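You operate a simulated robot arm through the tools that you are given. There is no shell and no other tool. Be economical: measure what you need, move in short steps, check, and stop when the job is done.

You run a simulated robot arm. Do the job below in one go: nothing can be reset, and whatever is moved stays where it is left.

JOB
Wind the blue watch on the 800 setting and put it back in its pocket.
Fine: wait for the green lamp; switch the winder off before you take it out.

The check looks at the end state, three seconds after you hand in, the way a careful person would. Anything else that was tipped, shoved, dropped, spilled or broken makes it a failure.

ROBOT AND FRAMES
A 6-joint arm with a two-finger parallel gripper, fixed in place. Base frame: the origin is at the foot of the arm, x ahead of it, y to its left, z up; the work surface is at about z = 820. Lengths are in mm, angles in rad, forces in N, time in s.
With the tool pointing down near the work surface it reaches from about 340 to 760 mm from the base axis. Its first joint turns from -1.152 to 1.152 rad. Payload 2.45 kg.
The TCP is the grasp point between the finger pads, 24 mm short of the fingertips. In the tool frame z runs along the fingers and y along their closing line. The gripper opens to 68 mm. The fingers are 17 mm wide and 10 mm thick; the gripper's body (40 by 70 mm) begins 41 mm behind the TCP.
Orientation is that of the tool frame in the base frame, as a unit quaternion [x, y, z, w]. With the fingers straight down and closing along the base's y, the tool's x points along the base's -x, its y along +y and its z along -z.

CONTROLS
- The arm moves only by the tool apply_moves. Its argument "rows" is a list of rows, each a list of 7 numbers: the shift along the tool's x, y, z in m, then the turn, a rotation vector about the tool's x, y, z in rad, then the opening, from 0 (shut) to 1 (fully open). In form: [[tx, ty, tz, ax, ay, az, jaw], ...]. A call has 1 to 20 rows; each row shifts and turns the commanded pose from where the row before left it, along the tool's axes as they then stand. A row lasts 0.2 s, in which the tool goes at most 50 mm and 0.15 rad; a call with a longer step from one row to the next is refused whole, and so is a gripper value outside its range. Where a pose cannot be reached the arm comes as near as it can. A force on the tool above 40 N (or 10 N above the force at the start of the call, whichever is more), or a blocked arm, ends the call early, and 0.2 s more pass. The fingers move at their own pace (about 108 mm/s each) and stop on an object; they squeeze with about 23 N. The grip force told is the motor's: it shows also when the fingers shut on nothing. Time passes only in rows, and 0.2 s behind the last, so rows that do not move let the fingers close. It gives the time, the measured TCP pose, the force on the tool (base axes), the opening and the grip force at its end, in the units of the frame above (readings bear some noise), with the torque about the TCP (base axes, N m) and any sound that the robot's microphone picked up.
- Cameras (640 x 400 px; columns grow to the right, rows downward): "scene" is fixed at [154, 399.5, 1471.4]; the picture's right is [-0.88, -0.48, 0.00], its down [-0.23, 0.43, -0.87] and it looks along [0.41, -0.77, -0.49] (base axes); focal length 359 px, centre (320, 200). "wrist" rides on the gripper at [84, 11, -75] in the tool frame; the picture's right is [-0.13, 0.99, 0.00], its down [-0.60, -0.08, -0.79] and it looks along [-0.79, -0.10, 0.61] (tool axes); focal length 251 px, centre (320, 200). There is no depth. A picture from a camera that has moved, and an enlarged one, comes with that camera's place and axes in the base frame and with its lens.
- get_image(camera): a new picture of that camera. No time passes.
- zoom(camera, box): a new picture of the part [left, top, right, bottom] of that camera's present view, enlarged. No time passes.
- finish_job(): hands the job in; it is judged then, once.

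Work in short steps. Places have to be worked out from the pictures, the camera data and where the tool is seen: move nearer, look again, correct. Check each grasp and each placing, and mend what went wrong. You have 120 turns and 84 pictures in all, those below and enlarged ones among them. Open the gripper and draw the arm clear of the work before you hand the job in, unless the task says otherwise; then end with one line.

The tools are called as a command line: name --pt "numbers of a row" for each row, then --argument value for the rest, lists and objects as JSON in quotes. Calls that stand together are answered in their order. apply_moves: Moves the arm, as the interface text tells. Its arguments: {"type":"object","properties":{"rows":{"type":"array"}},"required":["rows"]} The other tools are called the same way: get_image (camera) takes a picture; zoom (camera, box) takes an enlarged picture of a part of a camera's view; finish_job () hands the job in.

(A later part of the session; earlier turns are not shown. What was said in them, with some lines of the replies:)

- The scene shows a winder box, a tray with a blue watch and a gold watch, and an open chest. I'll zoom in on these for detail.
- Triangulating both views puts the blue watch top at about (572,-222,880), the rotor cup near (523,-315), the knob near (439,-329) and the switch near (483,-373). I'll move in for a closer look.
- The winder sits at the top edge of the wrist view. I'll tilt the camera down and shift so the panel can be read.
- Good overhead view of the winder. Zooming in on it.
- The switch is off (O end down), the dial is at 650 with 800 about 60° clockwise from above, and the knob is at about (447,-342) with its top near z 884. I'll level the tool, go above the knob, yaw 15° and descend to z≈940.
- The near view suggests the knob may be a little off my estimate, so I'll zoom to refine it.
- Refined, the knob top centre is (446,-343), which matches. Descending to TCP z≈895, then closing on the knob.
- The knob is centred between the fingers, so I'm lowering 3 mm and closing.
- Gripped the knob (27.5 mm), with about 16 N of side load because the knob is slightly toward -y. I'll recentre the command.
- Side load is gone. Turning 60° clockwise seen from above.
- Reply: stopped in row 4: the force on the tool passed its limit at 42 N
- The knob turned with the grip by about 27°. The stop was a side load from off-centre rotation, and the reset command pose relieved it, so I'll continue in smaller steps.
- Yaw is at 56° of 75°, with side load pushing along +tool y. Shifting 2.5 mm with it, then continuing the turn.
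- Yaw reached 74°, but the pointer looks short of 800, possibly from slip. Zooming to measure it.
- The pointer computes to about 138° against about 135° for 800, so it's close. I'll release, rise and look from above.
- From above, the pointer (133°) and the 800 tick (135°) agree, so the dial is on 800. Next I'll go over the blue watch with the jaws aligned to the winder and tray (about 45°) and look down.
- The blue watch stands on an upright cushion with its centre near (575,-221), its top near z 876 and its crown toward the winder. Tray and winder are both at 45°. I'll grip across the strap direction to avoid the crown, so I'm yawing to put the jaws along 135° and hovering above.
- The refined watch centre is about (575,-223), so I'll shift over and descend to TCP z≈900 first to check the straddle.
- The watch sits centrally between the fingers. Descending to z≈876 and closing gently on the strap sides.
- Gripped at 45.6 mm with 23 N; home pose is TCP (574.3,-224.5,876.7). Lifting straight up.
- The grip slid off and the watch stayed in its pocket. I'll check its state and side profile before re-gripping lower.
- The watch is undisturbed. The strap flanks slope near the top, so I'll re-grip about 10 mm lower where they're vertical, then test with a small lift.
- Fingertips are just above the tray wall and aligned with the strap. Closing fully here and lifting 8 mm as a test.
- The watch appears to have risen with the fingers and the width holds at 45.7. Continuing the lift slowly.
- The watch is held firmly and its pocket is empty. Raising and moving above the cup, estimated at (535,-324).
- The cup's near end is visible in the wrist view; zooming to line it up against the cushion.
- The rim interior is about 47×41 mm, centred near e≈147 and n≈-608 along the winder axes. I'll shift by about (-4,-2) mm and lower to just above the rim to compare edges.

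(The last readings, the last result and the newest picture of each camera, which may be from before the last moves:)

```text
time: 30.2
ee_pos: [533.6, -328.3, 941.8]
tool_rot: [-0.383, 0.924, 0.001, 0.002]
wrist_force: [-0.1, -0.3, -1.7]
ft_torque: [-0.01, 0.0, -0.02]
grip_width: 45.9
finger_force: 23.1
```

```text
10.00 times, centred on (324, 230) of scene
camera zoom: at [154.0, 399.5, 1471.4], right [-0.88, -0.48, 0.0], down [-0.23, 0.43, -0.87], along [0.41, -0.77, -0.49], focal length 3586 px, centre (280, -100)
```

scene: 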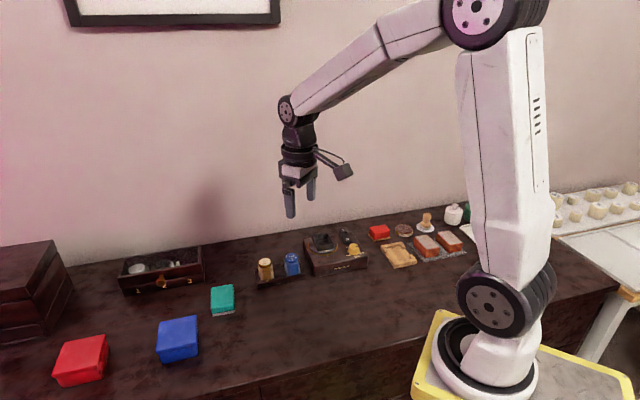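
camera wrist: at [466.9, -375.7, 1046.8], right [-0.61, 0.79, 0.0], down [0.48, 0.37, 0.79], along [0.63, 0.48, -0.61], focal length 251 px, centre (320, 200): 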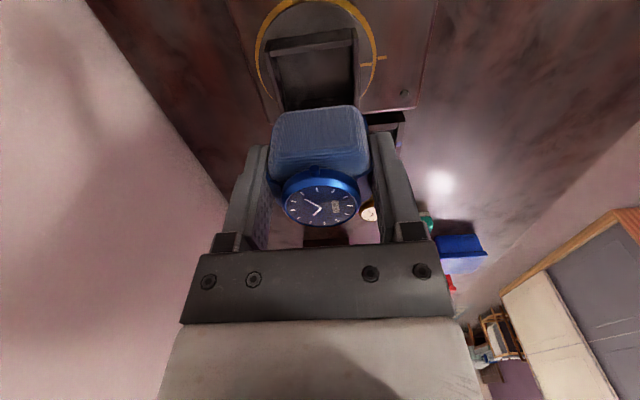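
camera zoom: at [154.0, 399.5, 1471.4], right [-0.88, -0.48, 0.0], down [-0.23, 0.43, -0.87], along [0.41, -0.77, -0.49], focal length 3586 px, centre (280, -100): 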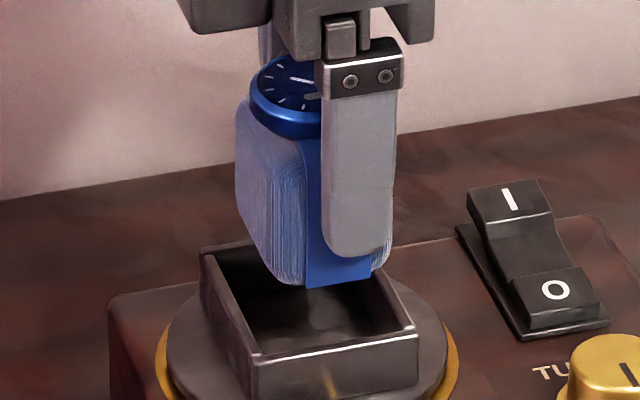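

Relative measures show the cup centre about 0.8 mm toward -n and 1 mm toward +e of the tool, with the rim at z≈887 and the cushion bottom about 35 mm below the TCP. Adjusting and lowering slowly into the cup.

apply_moves --pt "-0.001 -0.0008 0.004 0 0 0 0" --pt "0 0 0.008 0 0 0 0" --pt "0 0 0.006 0 0 0 0" --pt "0 0 0.004 0 0 0 0" --pt "0 0 0.004 0 0 0 0" --pt "0 0 0 0 0 0 0"

zoom --camera "scene" --box '[292, 215, 356, 255]'

zoom --camera "wrist" --box '[230, 20, 410, 150]'

```text
time: 31.6
ee_pos: [535.5, -327.6, 915.8]
tool_rot: [-0.382, 0.924, 0.002, 0.002]
wrist_force: [0.0, 0.7, -0.5]
ft_torque: [0.01, -0.02, -0.01]
grip_width: 45.8
finger_force: 22.6
```

```text
10.00 times, centred on (324, 235) of scene
camera zoom: at [154.0, 399.5, 1471.4], right [-0.88, -0.48, 0.0], down [-0.23, 0.43, -0.87], along [0.41, -0.77, -0.49], focal length 3586 px, centre (280, -150)
```

zoom: 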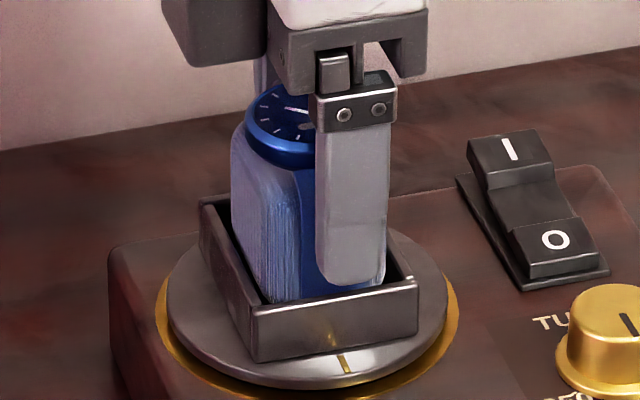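

```text
3.08 times, centred on (320, 85) of wrist
camera zoom: at [466.5, -379.0, 991.0], right [-0.61, 0.79, 0.0], down [0.48, 0.37, 0.79], along [0.63, 0.48, -0.61], focal length 774 px, centre (320, 554)
```

zoom: 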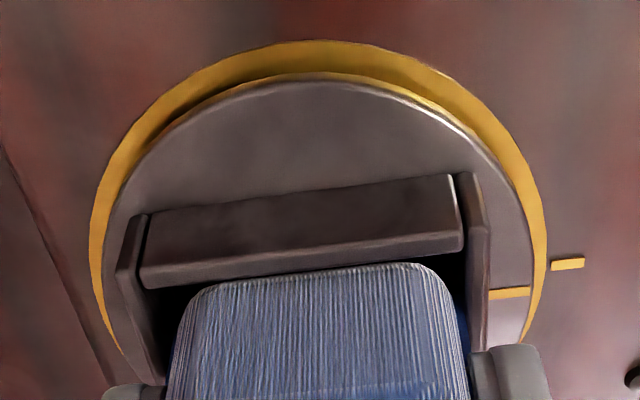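

The cushion is entering the cup without contact. Continuing down in 2 mm steps until something touches.

apply_moves --pt "0 0 0.002 0 0 0 0" --pt "0 0 0.002 0 0 0 0" --pt "0 0 0 0 0 0 0"

zoom --camera "scene" --box '[292, 215, 356, 255]'

```text
time: 32.4
ee_pos: [535.1, -327.1, 911.7]
tool_rot: [-0.382, 0.924, 0.001, 0.002]
wrist_force: [-0.4, -0.6, -1.8]
ft_torque: [0.01, 0.0, -0.01]
grip_width: 45.6
finger_force: 23.1
```

```text
10.00 times, centred on (324, 235) of scene
camera zoom: at [154.0, 399.5, 1471.4], right [-0.88, -0.48, 0.0], down [-0.23, 0.43, -0.87], along [0.41, -0.77, -0.49], focal length 3586 px, centre (280, -150)
```

zoom: 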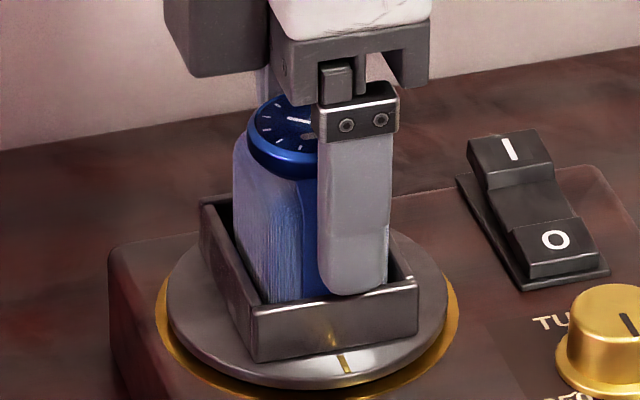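

Fingertips are near the rim and still free. A few more 1.5 mm steps.

apply_moves --pt "0 0 0.0015 0 0 0 0" --pt "0 0 0.0015 0 0 0 0" --pt "0 0 0 0 0 0 0"

```text
time: 33.2
ee_pos: [534.3, -326.5, 908.4]
tool_rot: [-0.382, 0.924, 0.002, 0.002]
wrist_force: [0.7, -0.8, -0.6]
ft_torque: [0.02, 0.02, -0.02]
grip_width: 45.7
finger_force: 23.2
```

apply_moves --pt "0 0 0.0015 0 0 0 0" --pt "0 0 0.0015 0 0 0 0" --pt "0 0 0 0 0 0 0"

zoom --camera "scene" --box '[292, 215, 356, 255]'

```text
time: 34.0
ee_pos: [534.2, -327.6, 909.5]
tool_rot: [-0.382, 0.924, 0.001, 0.002]
wrist_force: [-11.2, 9.8, 35.5]
ft_torque: [0.5, 0.82, 0.06]
grip_width: 45.9
finger_force: 22.5
```

```text
10.00 times, centred on (324, 235) of scene
camera zoom: at [153.1, 400.1, 1471.3], right [-0.88, -0.48, 0.0], down [-0.23, 0.43, -0.87], along [0.42, -0.77, -0.49], focal length 3586 px, centre (280, -150)
```

zoom: 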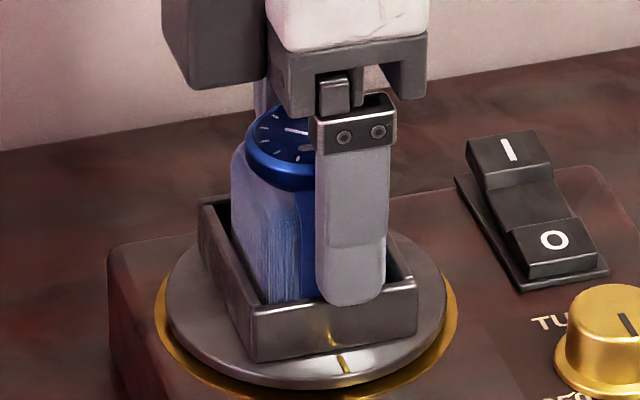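

Contact of 35 N: the tips are at the rim. I'll back off 2.5 mm and release so the cushion settles.

apply_moves --pt "0 0 -0.0025 0 0 0 0" --pt "0 0 0 0 0 0 0"

```text
time: 34.6
ee_pos: [535.2, -327.7, 908.6]
tool_rot: [-0.382, 0.924, -0.001, 0.002]
wrist_force: [2.7, -0.3, 13.3]
ft_torque: [0.18, 0.25, -0.01]
grip_width: 45.7
finger_force: 22.5
```

apply_moves --pt "0 0 -0.001 0 0 0 0" --pt "0 0 0 0 0 0 0.75" --pt "0 0 0 0 0 0 0.85" --pt "0 0 0 0 0 0 1" --pt "0 0 0 0 0 0 1"

zoom --camera "scene" --box '[292, 215, 356, 255]'

```text
time: 35.8
ee_pos: [535.5, -325.6, 909.7]
tool_rot: [-0.382, 0.924, 0.001, 0.002]
wrist_force: [-1.0, -0.9, -0.1]
ft_torque: [0.0, 0.04, 0.03]
grip_width: 68.0
finger_force: 0.1
```

```text
10.00 times, centred on (324, 235) of scene
camera zoom: at [154.0, 399.5, 1471.4], right [-0.88, -0.48, 0.0], down [-0.23, 0.43, -0.87], along [0.41, -0.77, -0.49], focal length 3586 px, centre (280, -150)
```

zoom: 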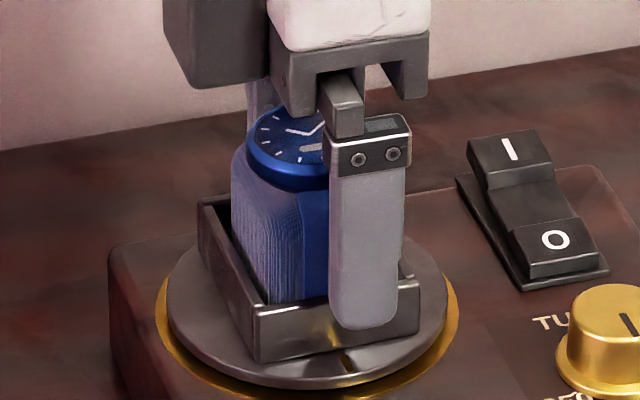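

Released; the watch is sitting in the cup. Raising straight up and checking from above.

apply_moves --pt "0 0 -0.01 0 0 0 1" --pt "0 0 -0.02 0 0 0 1" --pt "0 0 -0.03 0 0 0 1" --pt "0 0 -0.04 0 0 0 1" --pt "0 0 -0.02 0 0 0 1" --pt "0 0 0 0 0 0 1"

zoom --camera "scene" --box '[292, 215, 356, 255]'

get_image --camera "wrist"

```text
time: 37.2
ee_pos: [533.1, -327.6, 1029.7]
tool_rot: [-0.382, 0.924, 0.001, 0.001]
wrist_force: [-0.3, -0.9, -0.5]
ft_torque: [0.01, 0.0, 0.01]
grip_width: 68.0
finger_force: 0.0
```

```text
10.00 times, centred on (324, 235) of scene
camera zoom: at [154.0, 399.5, 1471.4], right [-0.88, -0.48, 0.0], down [-0.23, 0.43, -0.87], along [0.41, -0.77, -0.49], focal length 3586 px, centre (280, -150)
```

zoom: 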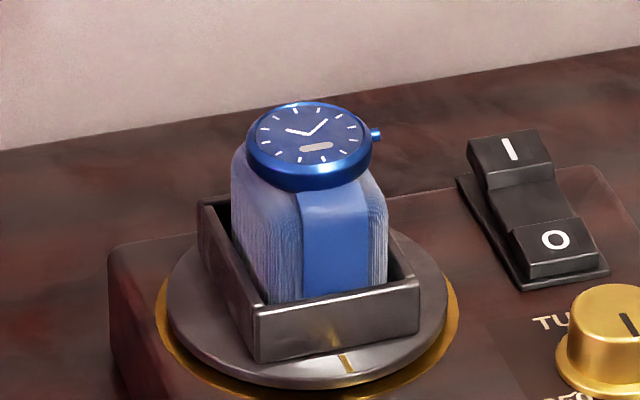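

```text
33 pictures are left
camera wrist: at [464.4, -379.4, 1104.3], right [-0.61, 0.79, 0.0], down [0.48, 0.37, 0.79], along [0.63, 0.48, -0.61], focal length 251 px, centre (320, 200)
```

wrist: 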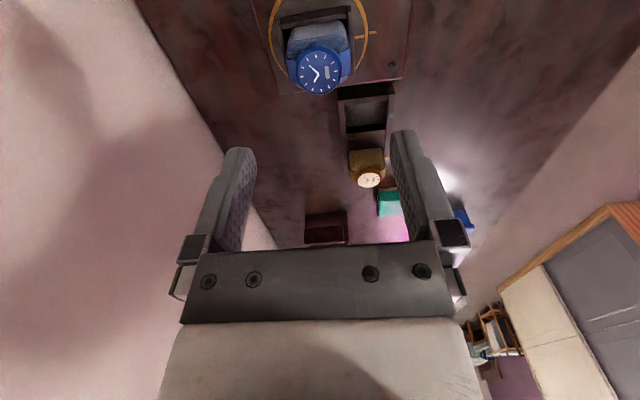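

The watch is seated upright in the cup. Next I'll shut the jaws and hover over the I end of the switch, estimated at (509,-404).

apply_moves --pt "0.018 -0.0092 0 0 0 0 0" --pt "0.018 -0.0092 0 0 0 0 0" --pt "0.018 -0.0092 0 0 0 0 0" --pt "0.018 -0.0092 0 0 0 0 0" --pt "0 0 0.04 0 0 0 0" --pt "0 0 0.05 0 0 0 0" --pt "0 0 0 0 0 0 0"

get_image --camera "wrist"

zoom --camera "scene" --box '[302, 200, 366, 250]'

```text
time: 38.8
ee_pos: [508.2, -403.4, 939.9]
tool_rot: [-0.382, 0.924, 0.001, 0.001]
wrist_force: [0.7, -0.2, -0.2]
ft_torque: [0.01, 0.01, -0.03]
grip_width: 0.2
finger_force: 23.0
```

```text
32 pictures are left
camera wrist: at [441.1, -455.7, 1014.2], right [-0.61, 0.79, 0.0], down [0.48, 0.37, 0.79], along [0.63, 0.48, -0.61], focal length 251 px, centre (320, 200)
```

wrist: 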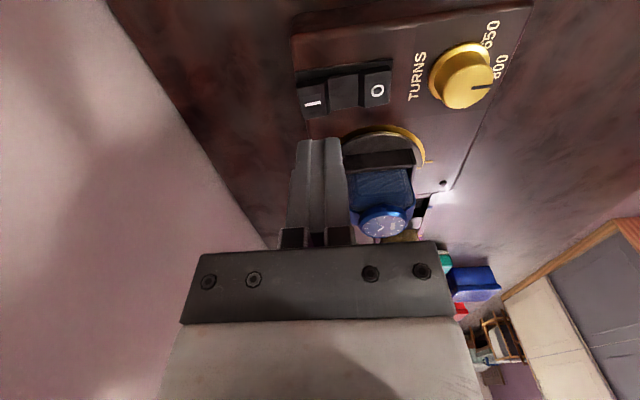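

```text
8.00 times, centred on (334, 225) of scene
camera zoom: at [154.0, 399.5, 1471.4], right [-0.88, -0.48, 0.0], down [-0.23, 0.43, -0.87], along [0.41, -0.77, -0.49], focal length 2869 px, centre (208, 0)
```

zoom: 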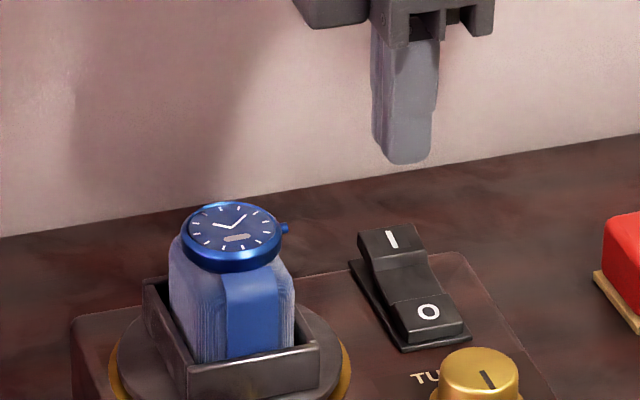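

The I pad is about 4 mm further toward -n and 2 mm toward -e. Correcting and descending toward it.

apply_moves --pt "0.002 -0.004 0.01 0 0 0 0" --pt "0 0 0.015 0 0 0 0" --pt "0 0 0 0 0 0 0"

zoom --camera "scene" --box '[322, 210, 370, 250]'

```text
time: 39.6
ee_pos: [510.6, -409.1, 914.4]
tool_rot: [-0.382, 0.924, 0.001, 0.002]
wrist_force: [0.6, 0.0, -0.6]
ft_torque: [0.02, 0.03, -0.01]
grip_width: 0.0
finger_force: 23.2
```

```text
10.00 times, centred on (346, 230) of scene
camera zoom: at [154.0, 399.5, 1471.4], right [-0.88, -0.48, 0.0], down [-0.23, 0.43, -0.87], along [0.41, -0.77, -0.49], focal length 3586 px, centre (60, -100)
```

zoom: 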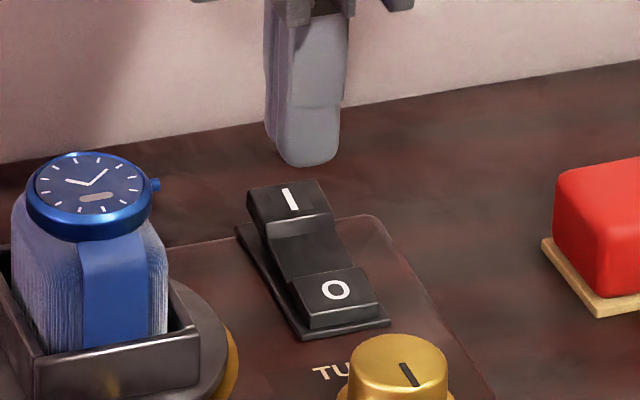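

Relative to the switch, the tip is about 4 mm too far toward -e. Shifting back and pressing down in small steps.

apply_moves --pt "-0.0035 0 0.004 0 0 0 0" --pt "0 0 0.003 0 0 0 0" --pt "0 0 0.002 0 0 0 0" --pt "0 0 0.002 0 0 0 0" --pt "0 0 0 0 0 0 0"

```text
time: 40.8
ee_pos: [513.0, -405.7, 903.2]
tool_rot: [-0.382, 0.924, 0.001, 0.001]
wrist_force: [0.6, -0.5, 0.7]
ft_torque: [-0.04, 0.02, -0.01]
grip_width: 0.0
finger_force: 22.6
```

apply_moves --pt "0 0 0.002 0 0 0 0" --pt "0 0 0.002 0 0 0 0" --pt "0 0 0 0 0 0 0"

zoom --camera "scene" --box '[290, 210, 370, 260]'

```text
time: 41.6
ee_pos: [514.0, -406.1, 899.3]
tool_rot: [-0.382, 0.924, 0.001, 0.001]
wrist_force: [-0.7, 1.0, 1.2]
ft_torque: [0.0, -0.03, -0.01]
grip_width: 0.0
finger_force: 23.3
```

```text
8.00 times, centred on (330, 235) of scene
camera zoom: at [154.0, 399.5, 1471.4], right [-0.88, -0.48, 0.0], down [-0.23, 0.43, -0.87], along [0.41, -0.77, -0.49], focal length 2869 px, centre (240, -80)
```

zoom: 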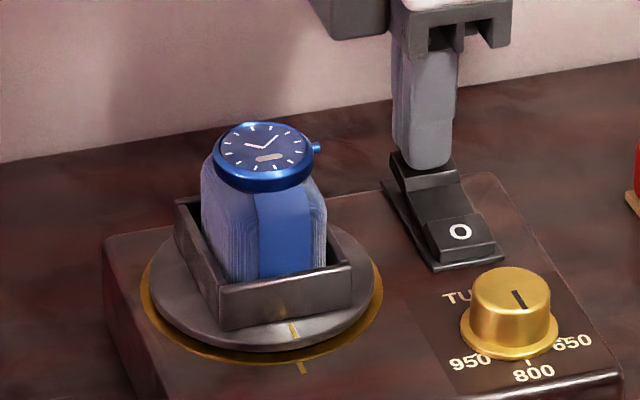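

The tip is right over the I pad with light force. Pressing further.

apply_moves --pt "0 0 0.002 0 0 0 0" --pt "0 0 0.002 0 0 0 0" --pt "0 0 0 0 0 0 0"

```text
time: 42.4
ee_pos: [512.7, -407.4, 894.7]
tool_rot: [-0.382, 0.924, 0.002, 0.001]
wrist_force: [-0.6, 0.1, -0.1]
ft_torque: [0.03, -0.02, -0.02]
grip_width: 0.2
finger_force: 22.5
```

apply_moves --pt "0 0 0.002 0 0 0 0" --pt "0 0 0.002 0 0 0 0" --pt "0 0 0 0 0 0 0"

zoom --camera "scene" --box '[290, 210, 370, 260]'

```text
time: 43.2
ee_pos: [513.8, -406.5, 895.3]
tool_rot: [-0.383, 0.924, -0.001, 0.002]
wrist_force: [-3.1, 3.2, 19.3]
ft_torque: [0.09, 0.29, -0.05]
grip_width: 0.0
finger_force: 22.8
```

```text
8.00 times, centred on (330, 235) of scene
camera zoom: at [153.6, 399.8, 1471.4], right [-0.88, -0.48, 0.0], down [-0.23, 0.43, -0.87], along [0.42, -0.77, -0.49], focal length 2869 px, centre (240, -80)
```

zoom: 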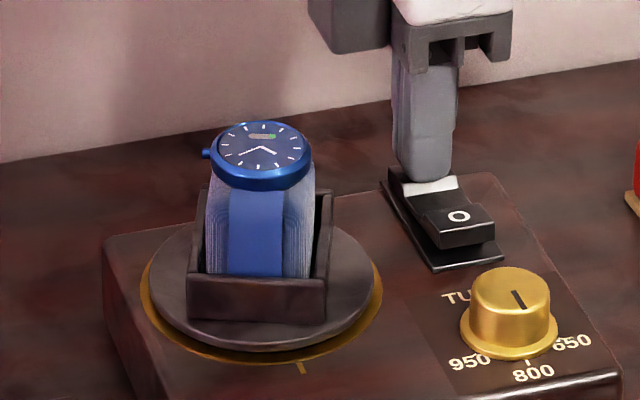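

The winder is on and rotating, and a charge bar shows on the watch face. I'll lift off, move over the O end and wait.

apply_moves --pt "0 0 -0.01 0 0 0 0" --pt "0 0 -0.03 0 0 0 0" --pt "0 0.018 0 0 0 0 0" --pt "0 0.018 0 0 0 0 0" --pt "0 0 0 0 0 0 0" --pt "0 0 0 0 0 0 0" --pt "0 0 0 0 0 0 0" --pt "0 0 0 0 0 0 0" --pt "0 0 0 0 0 0 0" --pt "0 0 0 0 0 0 0" --pt "0 0 0 0 0 0 0" --pt "0 0 0 0 0 0 0" --pt "0 0 0 0 0 0 0" --pt "0 0 0 0 0 0 0" --pt "0 0 0 0 0 0 0" --pt "0 0 0 0 0 0 0"

zoom --camera "scene" --box '[290, 210, 370, 270]'

```text
time: 46.6
ee_pos: [488.5, -380.7, 931.1]
tool_rot: [-0.382, 0.924, 0.002, 0.001]
wrist_force: [-0.7, -1.0, -0.6]
ft_torque: [0.02, -0.03, 0.01]
grip_width: 0.0
finger_force: 22.8
```

```text
6.67 times, centred on (330, 240) of scene
camera zoom: at [154.0, 399.5, 1471.4], right [-0.88, -0.48, 0.0], down [-0.23, 0.43, -0.87], along [0.41, -0.77, -0.49], focal length 2390 px, centre (253, -67)
```

zoom: 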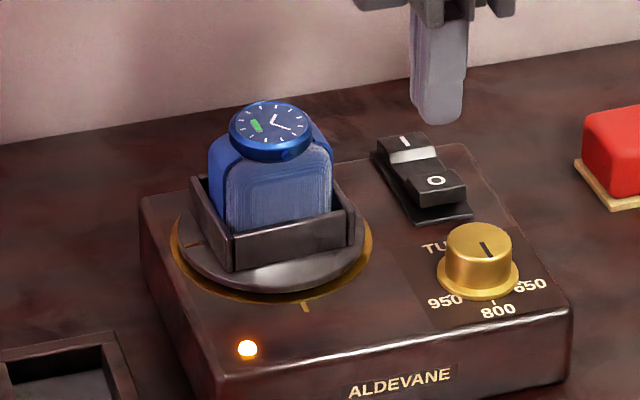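

The lamp is amber, meaning winding is in progress. Waiting.

apply_moves --pt "0 0 0 0 0 0 0" --pt "0 0 0 0 0 0 0" --pt "0 0 0 0 0 0 0" --pt "0 0 0 0 0 0 0" --pt "0 0 0 0 0 0 0" --pt "0 0 0 0 0 0 0" --pt "0 0 0 0 0 0 0" --pt "0 0 0 0 0 0 0" --pt "0 0 0 0 0 0 0" --pt "0 0 0 0 0 0 0" --pt "0 0 0 0 0 0 0" --pt "0 0 0 0 0 0 0" --pt "0 0 0 0 0 0 0" --pt "0 0 0 0 0 0 0" --pt "0 0 0 0 0 0 0" --pt "0 0 0 0 0 0 0" --pt "0 0 0 0 0 0 0" --pt "0 0 0 0 0 0 0" --pt "0 0 0 0 0 0 0" --pt "0 0 0 0 0 0 0"

zoom --camera "scene" --box '[290, 210, 370, 270]'

```text
time: 50.8
ee_pos: [487.8, -381.1, 931.1]
tool_rot: [-0.381, 0.925, 0.002, 0.002]
wrist_force: [0.0, -0.3, 0.2]
ft_torque: [0.03, -0.01, 0.01]
grip_width: 0.0
finger_force: 23.0
```

```text
6.67 times, centred on (330, 240) of scene
camera zoom: at [154.0, 399.5, 1471.4], right [-0.88, -0.48, 0.0], down [-0.23, 0.43, -0.87], along [0.41, -0.77, -0.49], focal length 2390 px, centre (253, -67)
```

zoom: 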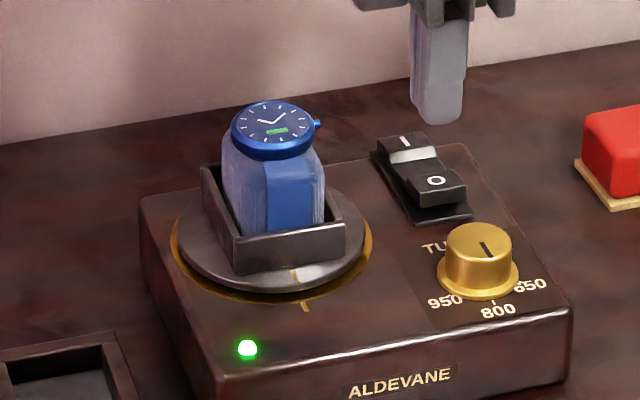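

The lamp is green and the rotor is back near its home mark. Pressing the O end now.

apply_moves --pt "0 0 0.015 0 0 0 0" --pt "0 0 0.012 0 0 0 0" --pt "0 0 0.004 0 0 0 0" --pt "0 0 0.002 0 0 0 0" --pt "0 0 0.002 0 0 0 0" --pt "0 0 0.002 0 0 0 0" --pt "0 0 0 0 0 0 0"

zoom --camera "scene" --box '[290, 210, 370, 270]'

```text
time: 52.4
ee_pos: [488.2, -381.2, 895.1]
tool_rot: [-0.382, 0.924, 0.002, 0.001]
wrist_force: [0.3, 1.2, 1.9]
ft_torque: [-0.01, 0.01, -0.02]
grip_width: 0.2
finger_force: 22.9
```

```text
6.67 times, centred on (330, 240) of scene
camera zoom: at [154.0, 399.5, 1471.4], right [-0.88, -0.48, 0.0], down [-0.23, 0.43, -0.87], along [0.41, -0.77, -0.49], focal length 2390 px, centre (253, -67)
```

zoom: 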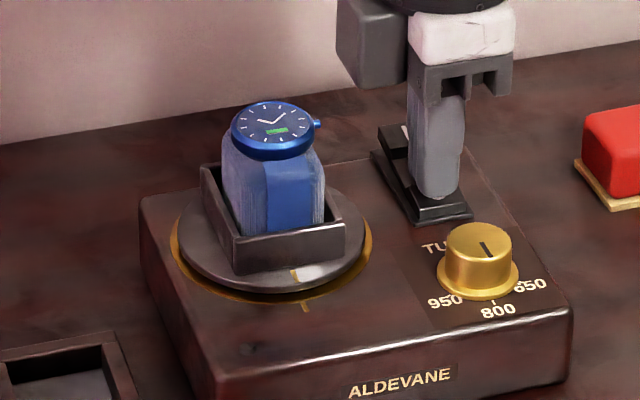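

The lamp went out, so the switch is off. Lifting, opening and returning above the watch to check switch and rotor angle.

apply_moves --pt "0 0 -0.01 0 0 0 0" --pt "0 0 -0.04 0 0 0 0" --pt "0 0 -0.045 0 0 0 0" --pt "0 0 -0.04 0 0 0 0" --pt "-0.0175 0.0012 0 0 0 0 0.5" --pt "-0.0175 0.0012 0 0 0 0 1" --pt "-0.0175 0.0012 0 0 0 0 1" --pt "-0.018 0.0012 0 0 0 0 1" --pt "0 0 0 0 0 0 1"

get_image --camera "wrist"

zoom --camera "scene" --box '[292, 215, 356, 255]'

```text
time: 54.4
ee_pos: [533.1, -326.5, 1030.6]
tool_rot: [-0.382, 0.924, 0.002, 0.001]
wrist_force: [-0.5, -1.1, 0.4]
ft_torque: [-0.03, -0.01, -0.02]
grip_width: 68.1
finger_force: 0.0
```

```text
24 pictures are left
camera wrist: at [466.0, -377.9, 1106.0], right [-0.61, 0.79, 0.0], down [0.48, 0.37, 0.79], along [0.63, 0.48, -0.61], focal length 251 px, centre (320, 200)
```

wrist: 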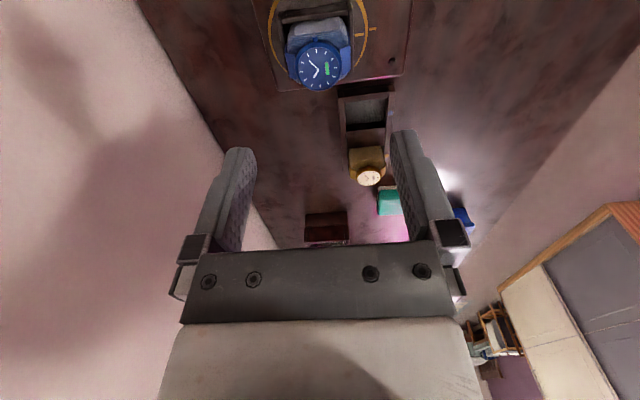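

```text
10.00 times, centred on (324, 235) of scene
camera zoom: at [154.0, 399.5, 1471.4], right [-0.88, -0.48, 0.0], down [-0.23, 0.43, -0.87], along [0.41, -0.77, -0.49], focal length 3586 px, centre (280, -150)
```

zoom: 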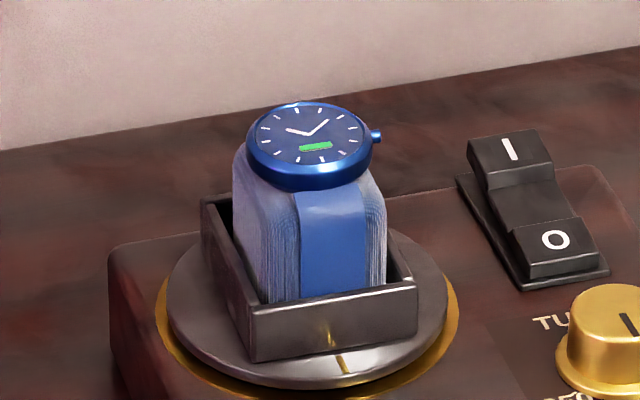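

The switch is off, the bar is full green and the rotor is back at home. Descending the same path to re-grip just above the rim.

apply_moves --pt "0 0 0.04 0 0 0 1" --pt "0 0 0.04 0 0 0 1" --pt "0 0 0.025 0 0 0 1" --pt "0 0 0.01 0 0 0 1" --pt "0 0 0.004 0 0 0 1" --pt "0 0 0 0 0 0 1"

zoom --camera "scene" --box '[292, 215, 356, 255]'

```text
time: 55.8
ee_pos: [534.3, -326.9, 911.1]
tool_rot: [-0.382, 0.924, 0.002, 0.002]
wrist_force: [0.5, 1.3, 0.0]
ft_torque: [0.01, 0.0, 0.03]
grip_width: 68.0
finger_force: 0.1
```

```text
10.00 times, centred on (324, 235) of scene
camera zoom: at [154.0, 399.5, 1471.4], right [-0.88, -0.48, 0.0], down [-0.23, 0.43, -0.87], along [0.41, -0.77, -0.49], focal length 3586 px, centre (280, -150)
```

zoom: 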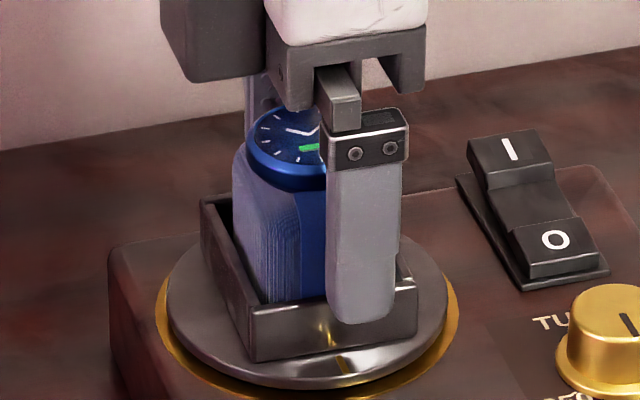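

Positioned as at release. Closing and doing an 8 mm test lift.

apply_moves --pt "0 0 0.001 0 0 0 0.8" --pt "0 0 0 0 0 0 0.6" --pt "0 0 0 0 0 0 0.3" --pt "0 0 0 0 0 0 0" --pt "0 0 0 0 0 0 0" --pt "0 0 -0.004 0 0 0 0" --pt "0 0 -0.004 0 0 0 0" --pt "0 0 0 0 0 0 0"

zoom --camera "scene" --box '[292, 215, 356, 255]'

```text
time: 57.6
ee_pos: [536.1, -328.0, 918.0]
tool_rot: [-0.382, 0.924, 0.002, 0.002]
wrist_force: [-0.4, -0.1, -1.1]
ft_torque: [0.0, -0.03, -0.05]
grip_width: 45.8
finger_force: 23.0
```

```text
10.00 times, centred on (324, 235) of scene
camera zoom: at [154.0, 399.5, 1471.4], right [-0.88, -0.48, 0.0], down [-0.23, 0.43, -0.87], along [0.41, -0.77, -0.49], focal length 3586 px, centre (280, -150)
```

zoom: 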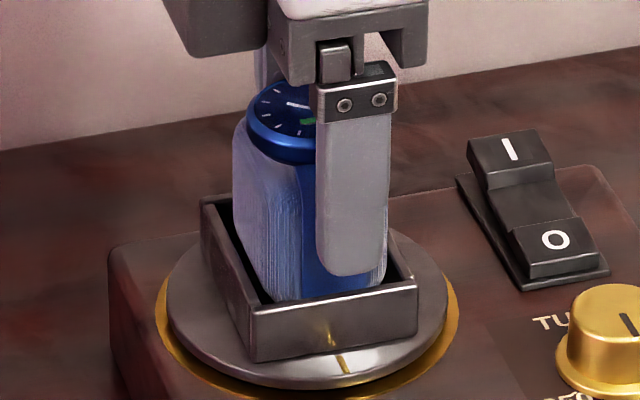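

Lifted with the cushion. Raising to z≈968, then retracing the path to the tray.

apply_moves --pt "0 0 -0.01 0 0 0 0" --pt "0 0 -0.012 0 0 0 0" --pt "0 0 -0.014 0 0 0 0" --pt "0 0 -0.014 0 0 0 0" --pt "-0.0164 0.0073 0 0 0 0 0" --pt "-0.0164 0.0073 0 0 0 0 0" --pt "-0.0164 0.0073 0 0 0 0 0" --pt "-0.0164 0.0073 0 0 0 0 0" --pt "-0.0164 0.0073 0 0 0 0 0" --pt "-0.0163 0.0071 0 0 0 0 0" --pt "0 0 0 0 0 0 0"

zoom --camera "scene" --box '[242, 210, 338, 290]'

zoom --camera "wrist" --box '[220, 0, 420, 150]'

```text
time: 60.0
ee_pos: [574.3, -228.0, 966.0]
tool_rot: [-0.382, 0.924, 0.001, 0.001]
wrist_force: [1.1, 0.3, -1.5]
ft_torque: [-0.02, -0.01, -0.02]
grip_width: 45.5
finger_force: 22.3
```

```text
5.00 times, centred on (290, 250) of scene
camera zoom: at [154.0, 399.5, 1471.4], right [-0.88, -0.48, 0.0], down [-0.23, 0.43, -0.87], along [0.41, -0.77, -0.49], focal length 1793 px, centre (470, -50)
```

zoom: 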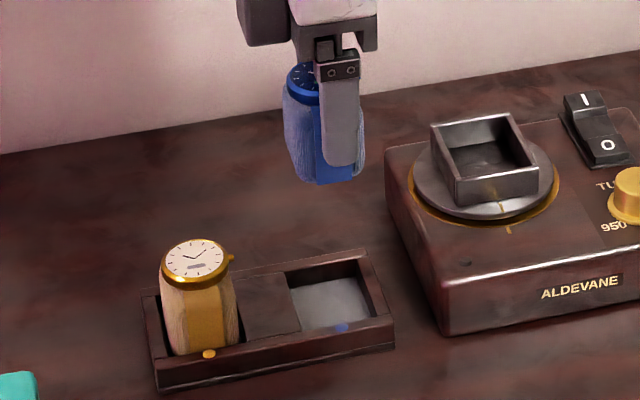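

```text
2.67 times, centred on (320, 75) of wrist
camera zoom: at [506.8, -279.4, 1041.9], right [-0.61, 0.79, 0.0], down [0.48, 0.37, 0.79], along [0.63, 0.48, -0.61], focal length 670 px, centre (320, 533)
```

zoom: 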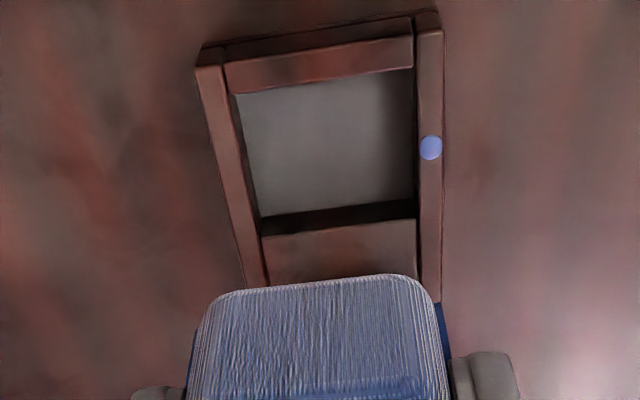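

The view suggests the pocket is about 1-2 mm toward +n and +e of the tool. I'll apply +1.2 n and +0.7 e and lower closer to re-measure.

apply_moves --pt "-0.0007 0.0012 0.02 0 0 0 0" --pt "0 0 0.025 0 0 0 0" --pt "0 0 0.02 0 0 0 0" --pt "0 0 0 0 0 0 0"

zoom --camera "wrist" --box '[220, 20, 420, 170]'

zoom --camera "scene" --box '[258, 230, 322, 290]'

```text
time: 61.0
ee_pos: [573.4, -224.6, 903.0]
tool_rot: [-0.382, 0.924, 0.002, 0.002]
wrist_force: [0.6, 0.3, -1.7]
ft_torque: [0.0, 0.01, 0.0]
grip_width: 45.7
finger_force: 23.5
```

```text
2.67 times, centred on (320, 95) of wrist
camera zoom: at [505.2, -277.1, 978.6], right [-0.61, 0.79, 0.0], down [0.48, 0.37, 0.79], along [0.63, 0.48, -0.61], focal length 670 px, centre (320, 480)
```

zoom: 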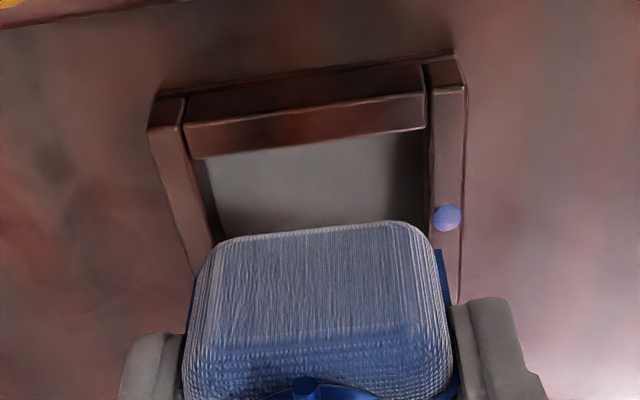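

```text
6.67 times, centred on (290, 260) of scene
camera zoom: at [154.0, 399.5, 1471.4], right [-0.88, -0.48, 0.0], down [-0.23, 0.43, -0.87], along [0.41, -0.77, -0.49], focal length 2390 px, centre (520, -200)
```

zoom: 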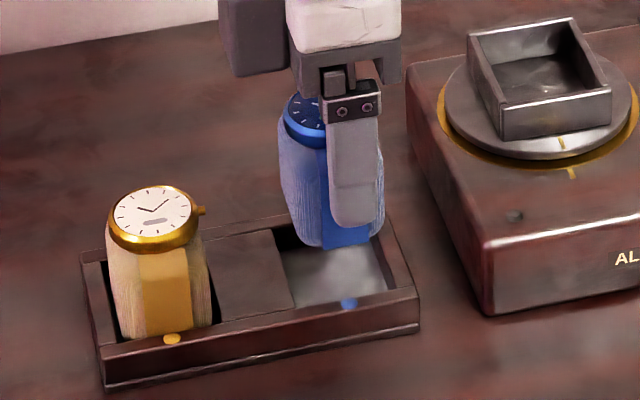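

Now the pocket reads about -0.5 mm in n and about -0.7 mm in e relative to the tool. Trimming those and lowering carefully toward the rim.

apply_moves --pt "0.0007 -0.0005 0.008 0 0 0 0" --pt "0 0 0.006 0 0 0 0" --pt "0 0 0.004 0 0 0 0" --pt "0 0 0.004 0 0 0 0" --pt "0 0 0.003 0 0 0 0" --pt "0 0 0 0 0 0 0"

zoom --camera "scene" --box '[258, 230, 322, 290]'

```text
time: 62.4
ee_pos: [573.7, -225.8, 878.9]
tool_rot: [-0.382, 0.924, 0.002, 0.001]
wrist_force: [-0.3, 0.3, -1.5]
ft_torque: [0.02, -0.01, 0.01]
grip_width: 45.4
finger_force: 22.9
```

```text
6.67 times, centred on (290, 260) of scene
camera zoom: at [154.0, 399.5, 1471.4], right [-0.88, -0.48, 0.0], down [-0.23, 0.43, -0.87], along [0.41, -0.77, -0.49], focal length 2390 px, centre (520, -200)
```

zoom: 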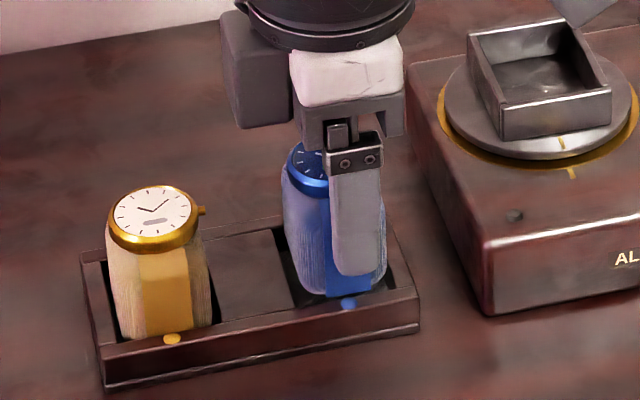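

The cushion bottom is at the rim and lined up with no contact. Lowering the last ~10 mm in small steps.

apply_moves --pt "0 0 0.002 0 0 0 0" --pt "0 0 0.002 0 0 0 0" --pt "0 0 0.002 0 0 0 0" --pt "0 0 0 0 0 0 0"

```text
time: 63.4
ee_pos: [574.7, -226.1, 872.3]
tool_rot: [-0.382, 0.924, 0.001, 0.001]
wrist_force: [0.3, -0.7, -1.1]
ft_torque: [0.0, -0.04, 0.0]
grip_width: 45.8
finger_force: 23.1
```

apply_moves --pt "0 0 0.0015 0 0 0 0" --pt "0 0 0.0015 0 0 0 0" --pt "0 0 0 0 0 0 0"

zoom --camera "scene" --box '[258, 230, 322, 290]'

```text
time: 64.2
ee_pos: [574.8, -226.5, 869.2]
tool_rot: [-0.382, 0.924, 0.002, 0.001]
wrist_force: [0.2, -0.2, -1.0]
ft_torque: [-0.02, -0.03, -0.03]
grip_width: 45.6
finger_force: 22.6
```

```text
6.67 times, centred on (290, 260) of scene
camera zoom: at [154.0, 399.5, 1471.4], right [-0.88, -0.48, 0.0], down [-0.23, 0.43, -0.87], along [0.41, -0.77, -0.49], focal length 2390 px, centre (520, -200)
```

zoom: 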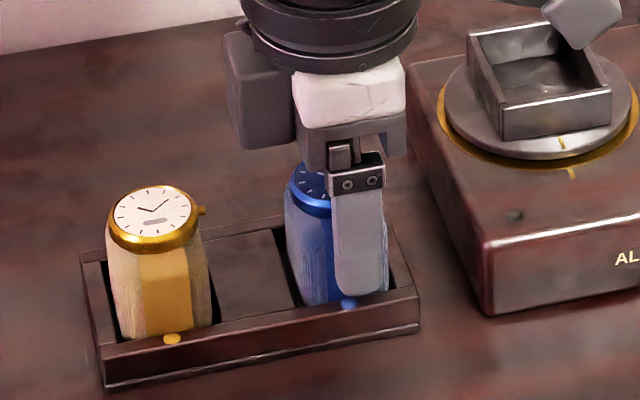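

It's inside the pocket and still hanging free. Going down 1 mm at a time until contact.

apply_moves --pt "0 0 0.001 0 0 0 0" --pt "0 0 0.001 0 0 0 0" --pt "0 0 0 0 0 0 0"

```text
time: 65.0
ee_pos: [573.0, -226.1, 868.1]
tool_rot: [-0.383, 0.924, 0.001, 0.002]
wrist_force: [-5.6, 1.2, 11.6]
ft_torque: [0.02, 0.15, -0.01]
grip_width: 45.6
finger_force: 23.4
```

Contact at about 12 N means it's seated. Opening and rising straight up.

apply_moves --pt "0 0 -0.001 0 0 0 0" --pt "0 0 0 0 0 0 0.75" --pt "0 0 0 0 0 0 0.85" --pt "0 0 0 0 0 0 1" --pt "0 0 0 0 0 0 1" --pt "0 0 -0.01 0 0 0 1" --pt "0 0 -0.03 0 0 0 1" --pt "0 0 -0.04 0 0 0 1" --pt "0 0 -0.04 0 0 0 1" --pt "0 0 -0.04 0 0 0 1" --pt "0 0 0 0 0 0 1"

zoom --camera "scene" --box '[254, 245, 310, 285]'

get_image --camera "scene"

```text
time: 67.4
ee_pos: [573.6, -228.0, 1028.0]
tool_rot: [-0.382, 0.924, 0.002, 0.002]
wrist_force: [-1.1, -0.5, -0.3]
ft_torque: [0.03, 0.0, 0.06]
grip_width: 68.0
finger_force: 0.1
```

```text
10.00 times, centred on (282, 265) of scene
camera zoom: at [154.0, 399.5, 1471.4], right [-0.88, -0.48, 0.0], down [-0.23, 0.43, -0.87], along [0.41, -0.77, -0.49], focal length 3586 px, centre (700, -450)
```

zoom: 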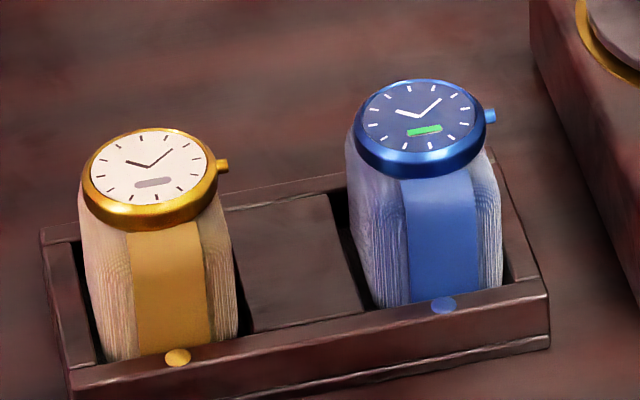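

```text
13 pictures are left
```

scene: 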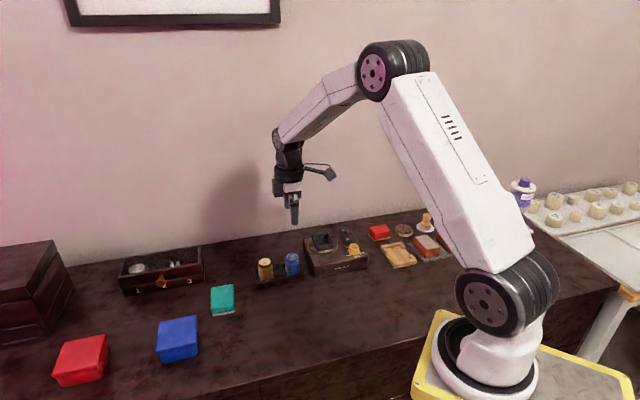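

The blue watch is back in its pocket, upright and with a full green bar. The winder is off and nothing else has moved. I'll draw the arm up clear.

apply_moves --pt "0 0 -0.04 0 0 0 1" --pt "0 0 -0.04 0 0 0 1" --pt "0 0 0 0 0 0 1"

zoom --camera "scene" --box '[240, 210, 400, 310]'

```text
time: 68.2
ee_pos: [571.6, -227.1, 1106.5]
tool_rot: [-0.382, 0.924, 0.002, 0.002]
wrist_force: [-1.2, 0.5, -0.6]
ft_torque: [-0.02, 0.01, 0.02]
grip_width: 67.9
finger_force: 0.0
```

```text
4.00 times, centred on (320, 260) of scene
camera zoom: at [154.0, 399.5, 1471.4], right [-0.88, -0.48, 0.0], down [-0.23, 0.43, -0.87], along [0.41, -0.77, -0.49], focal length 1434 px, centre (320, -40)
```

zoom: 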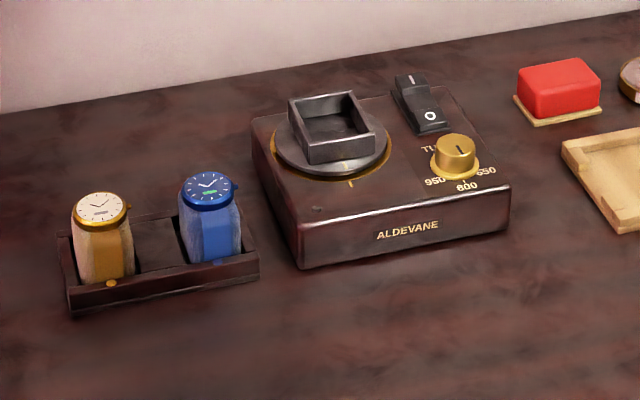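

The winder is off with the dial on 800, and the watch is wound and back in its pocket. Handing in.

finish_job

```text
The job is handed in.
```

The blue watch was wound on the 800 setting until the green lamp came on. I switched the winder off before taking the watch out, put it back in its pocket, and drew the arm clear.
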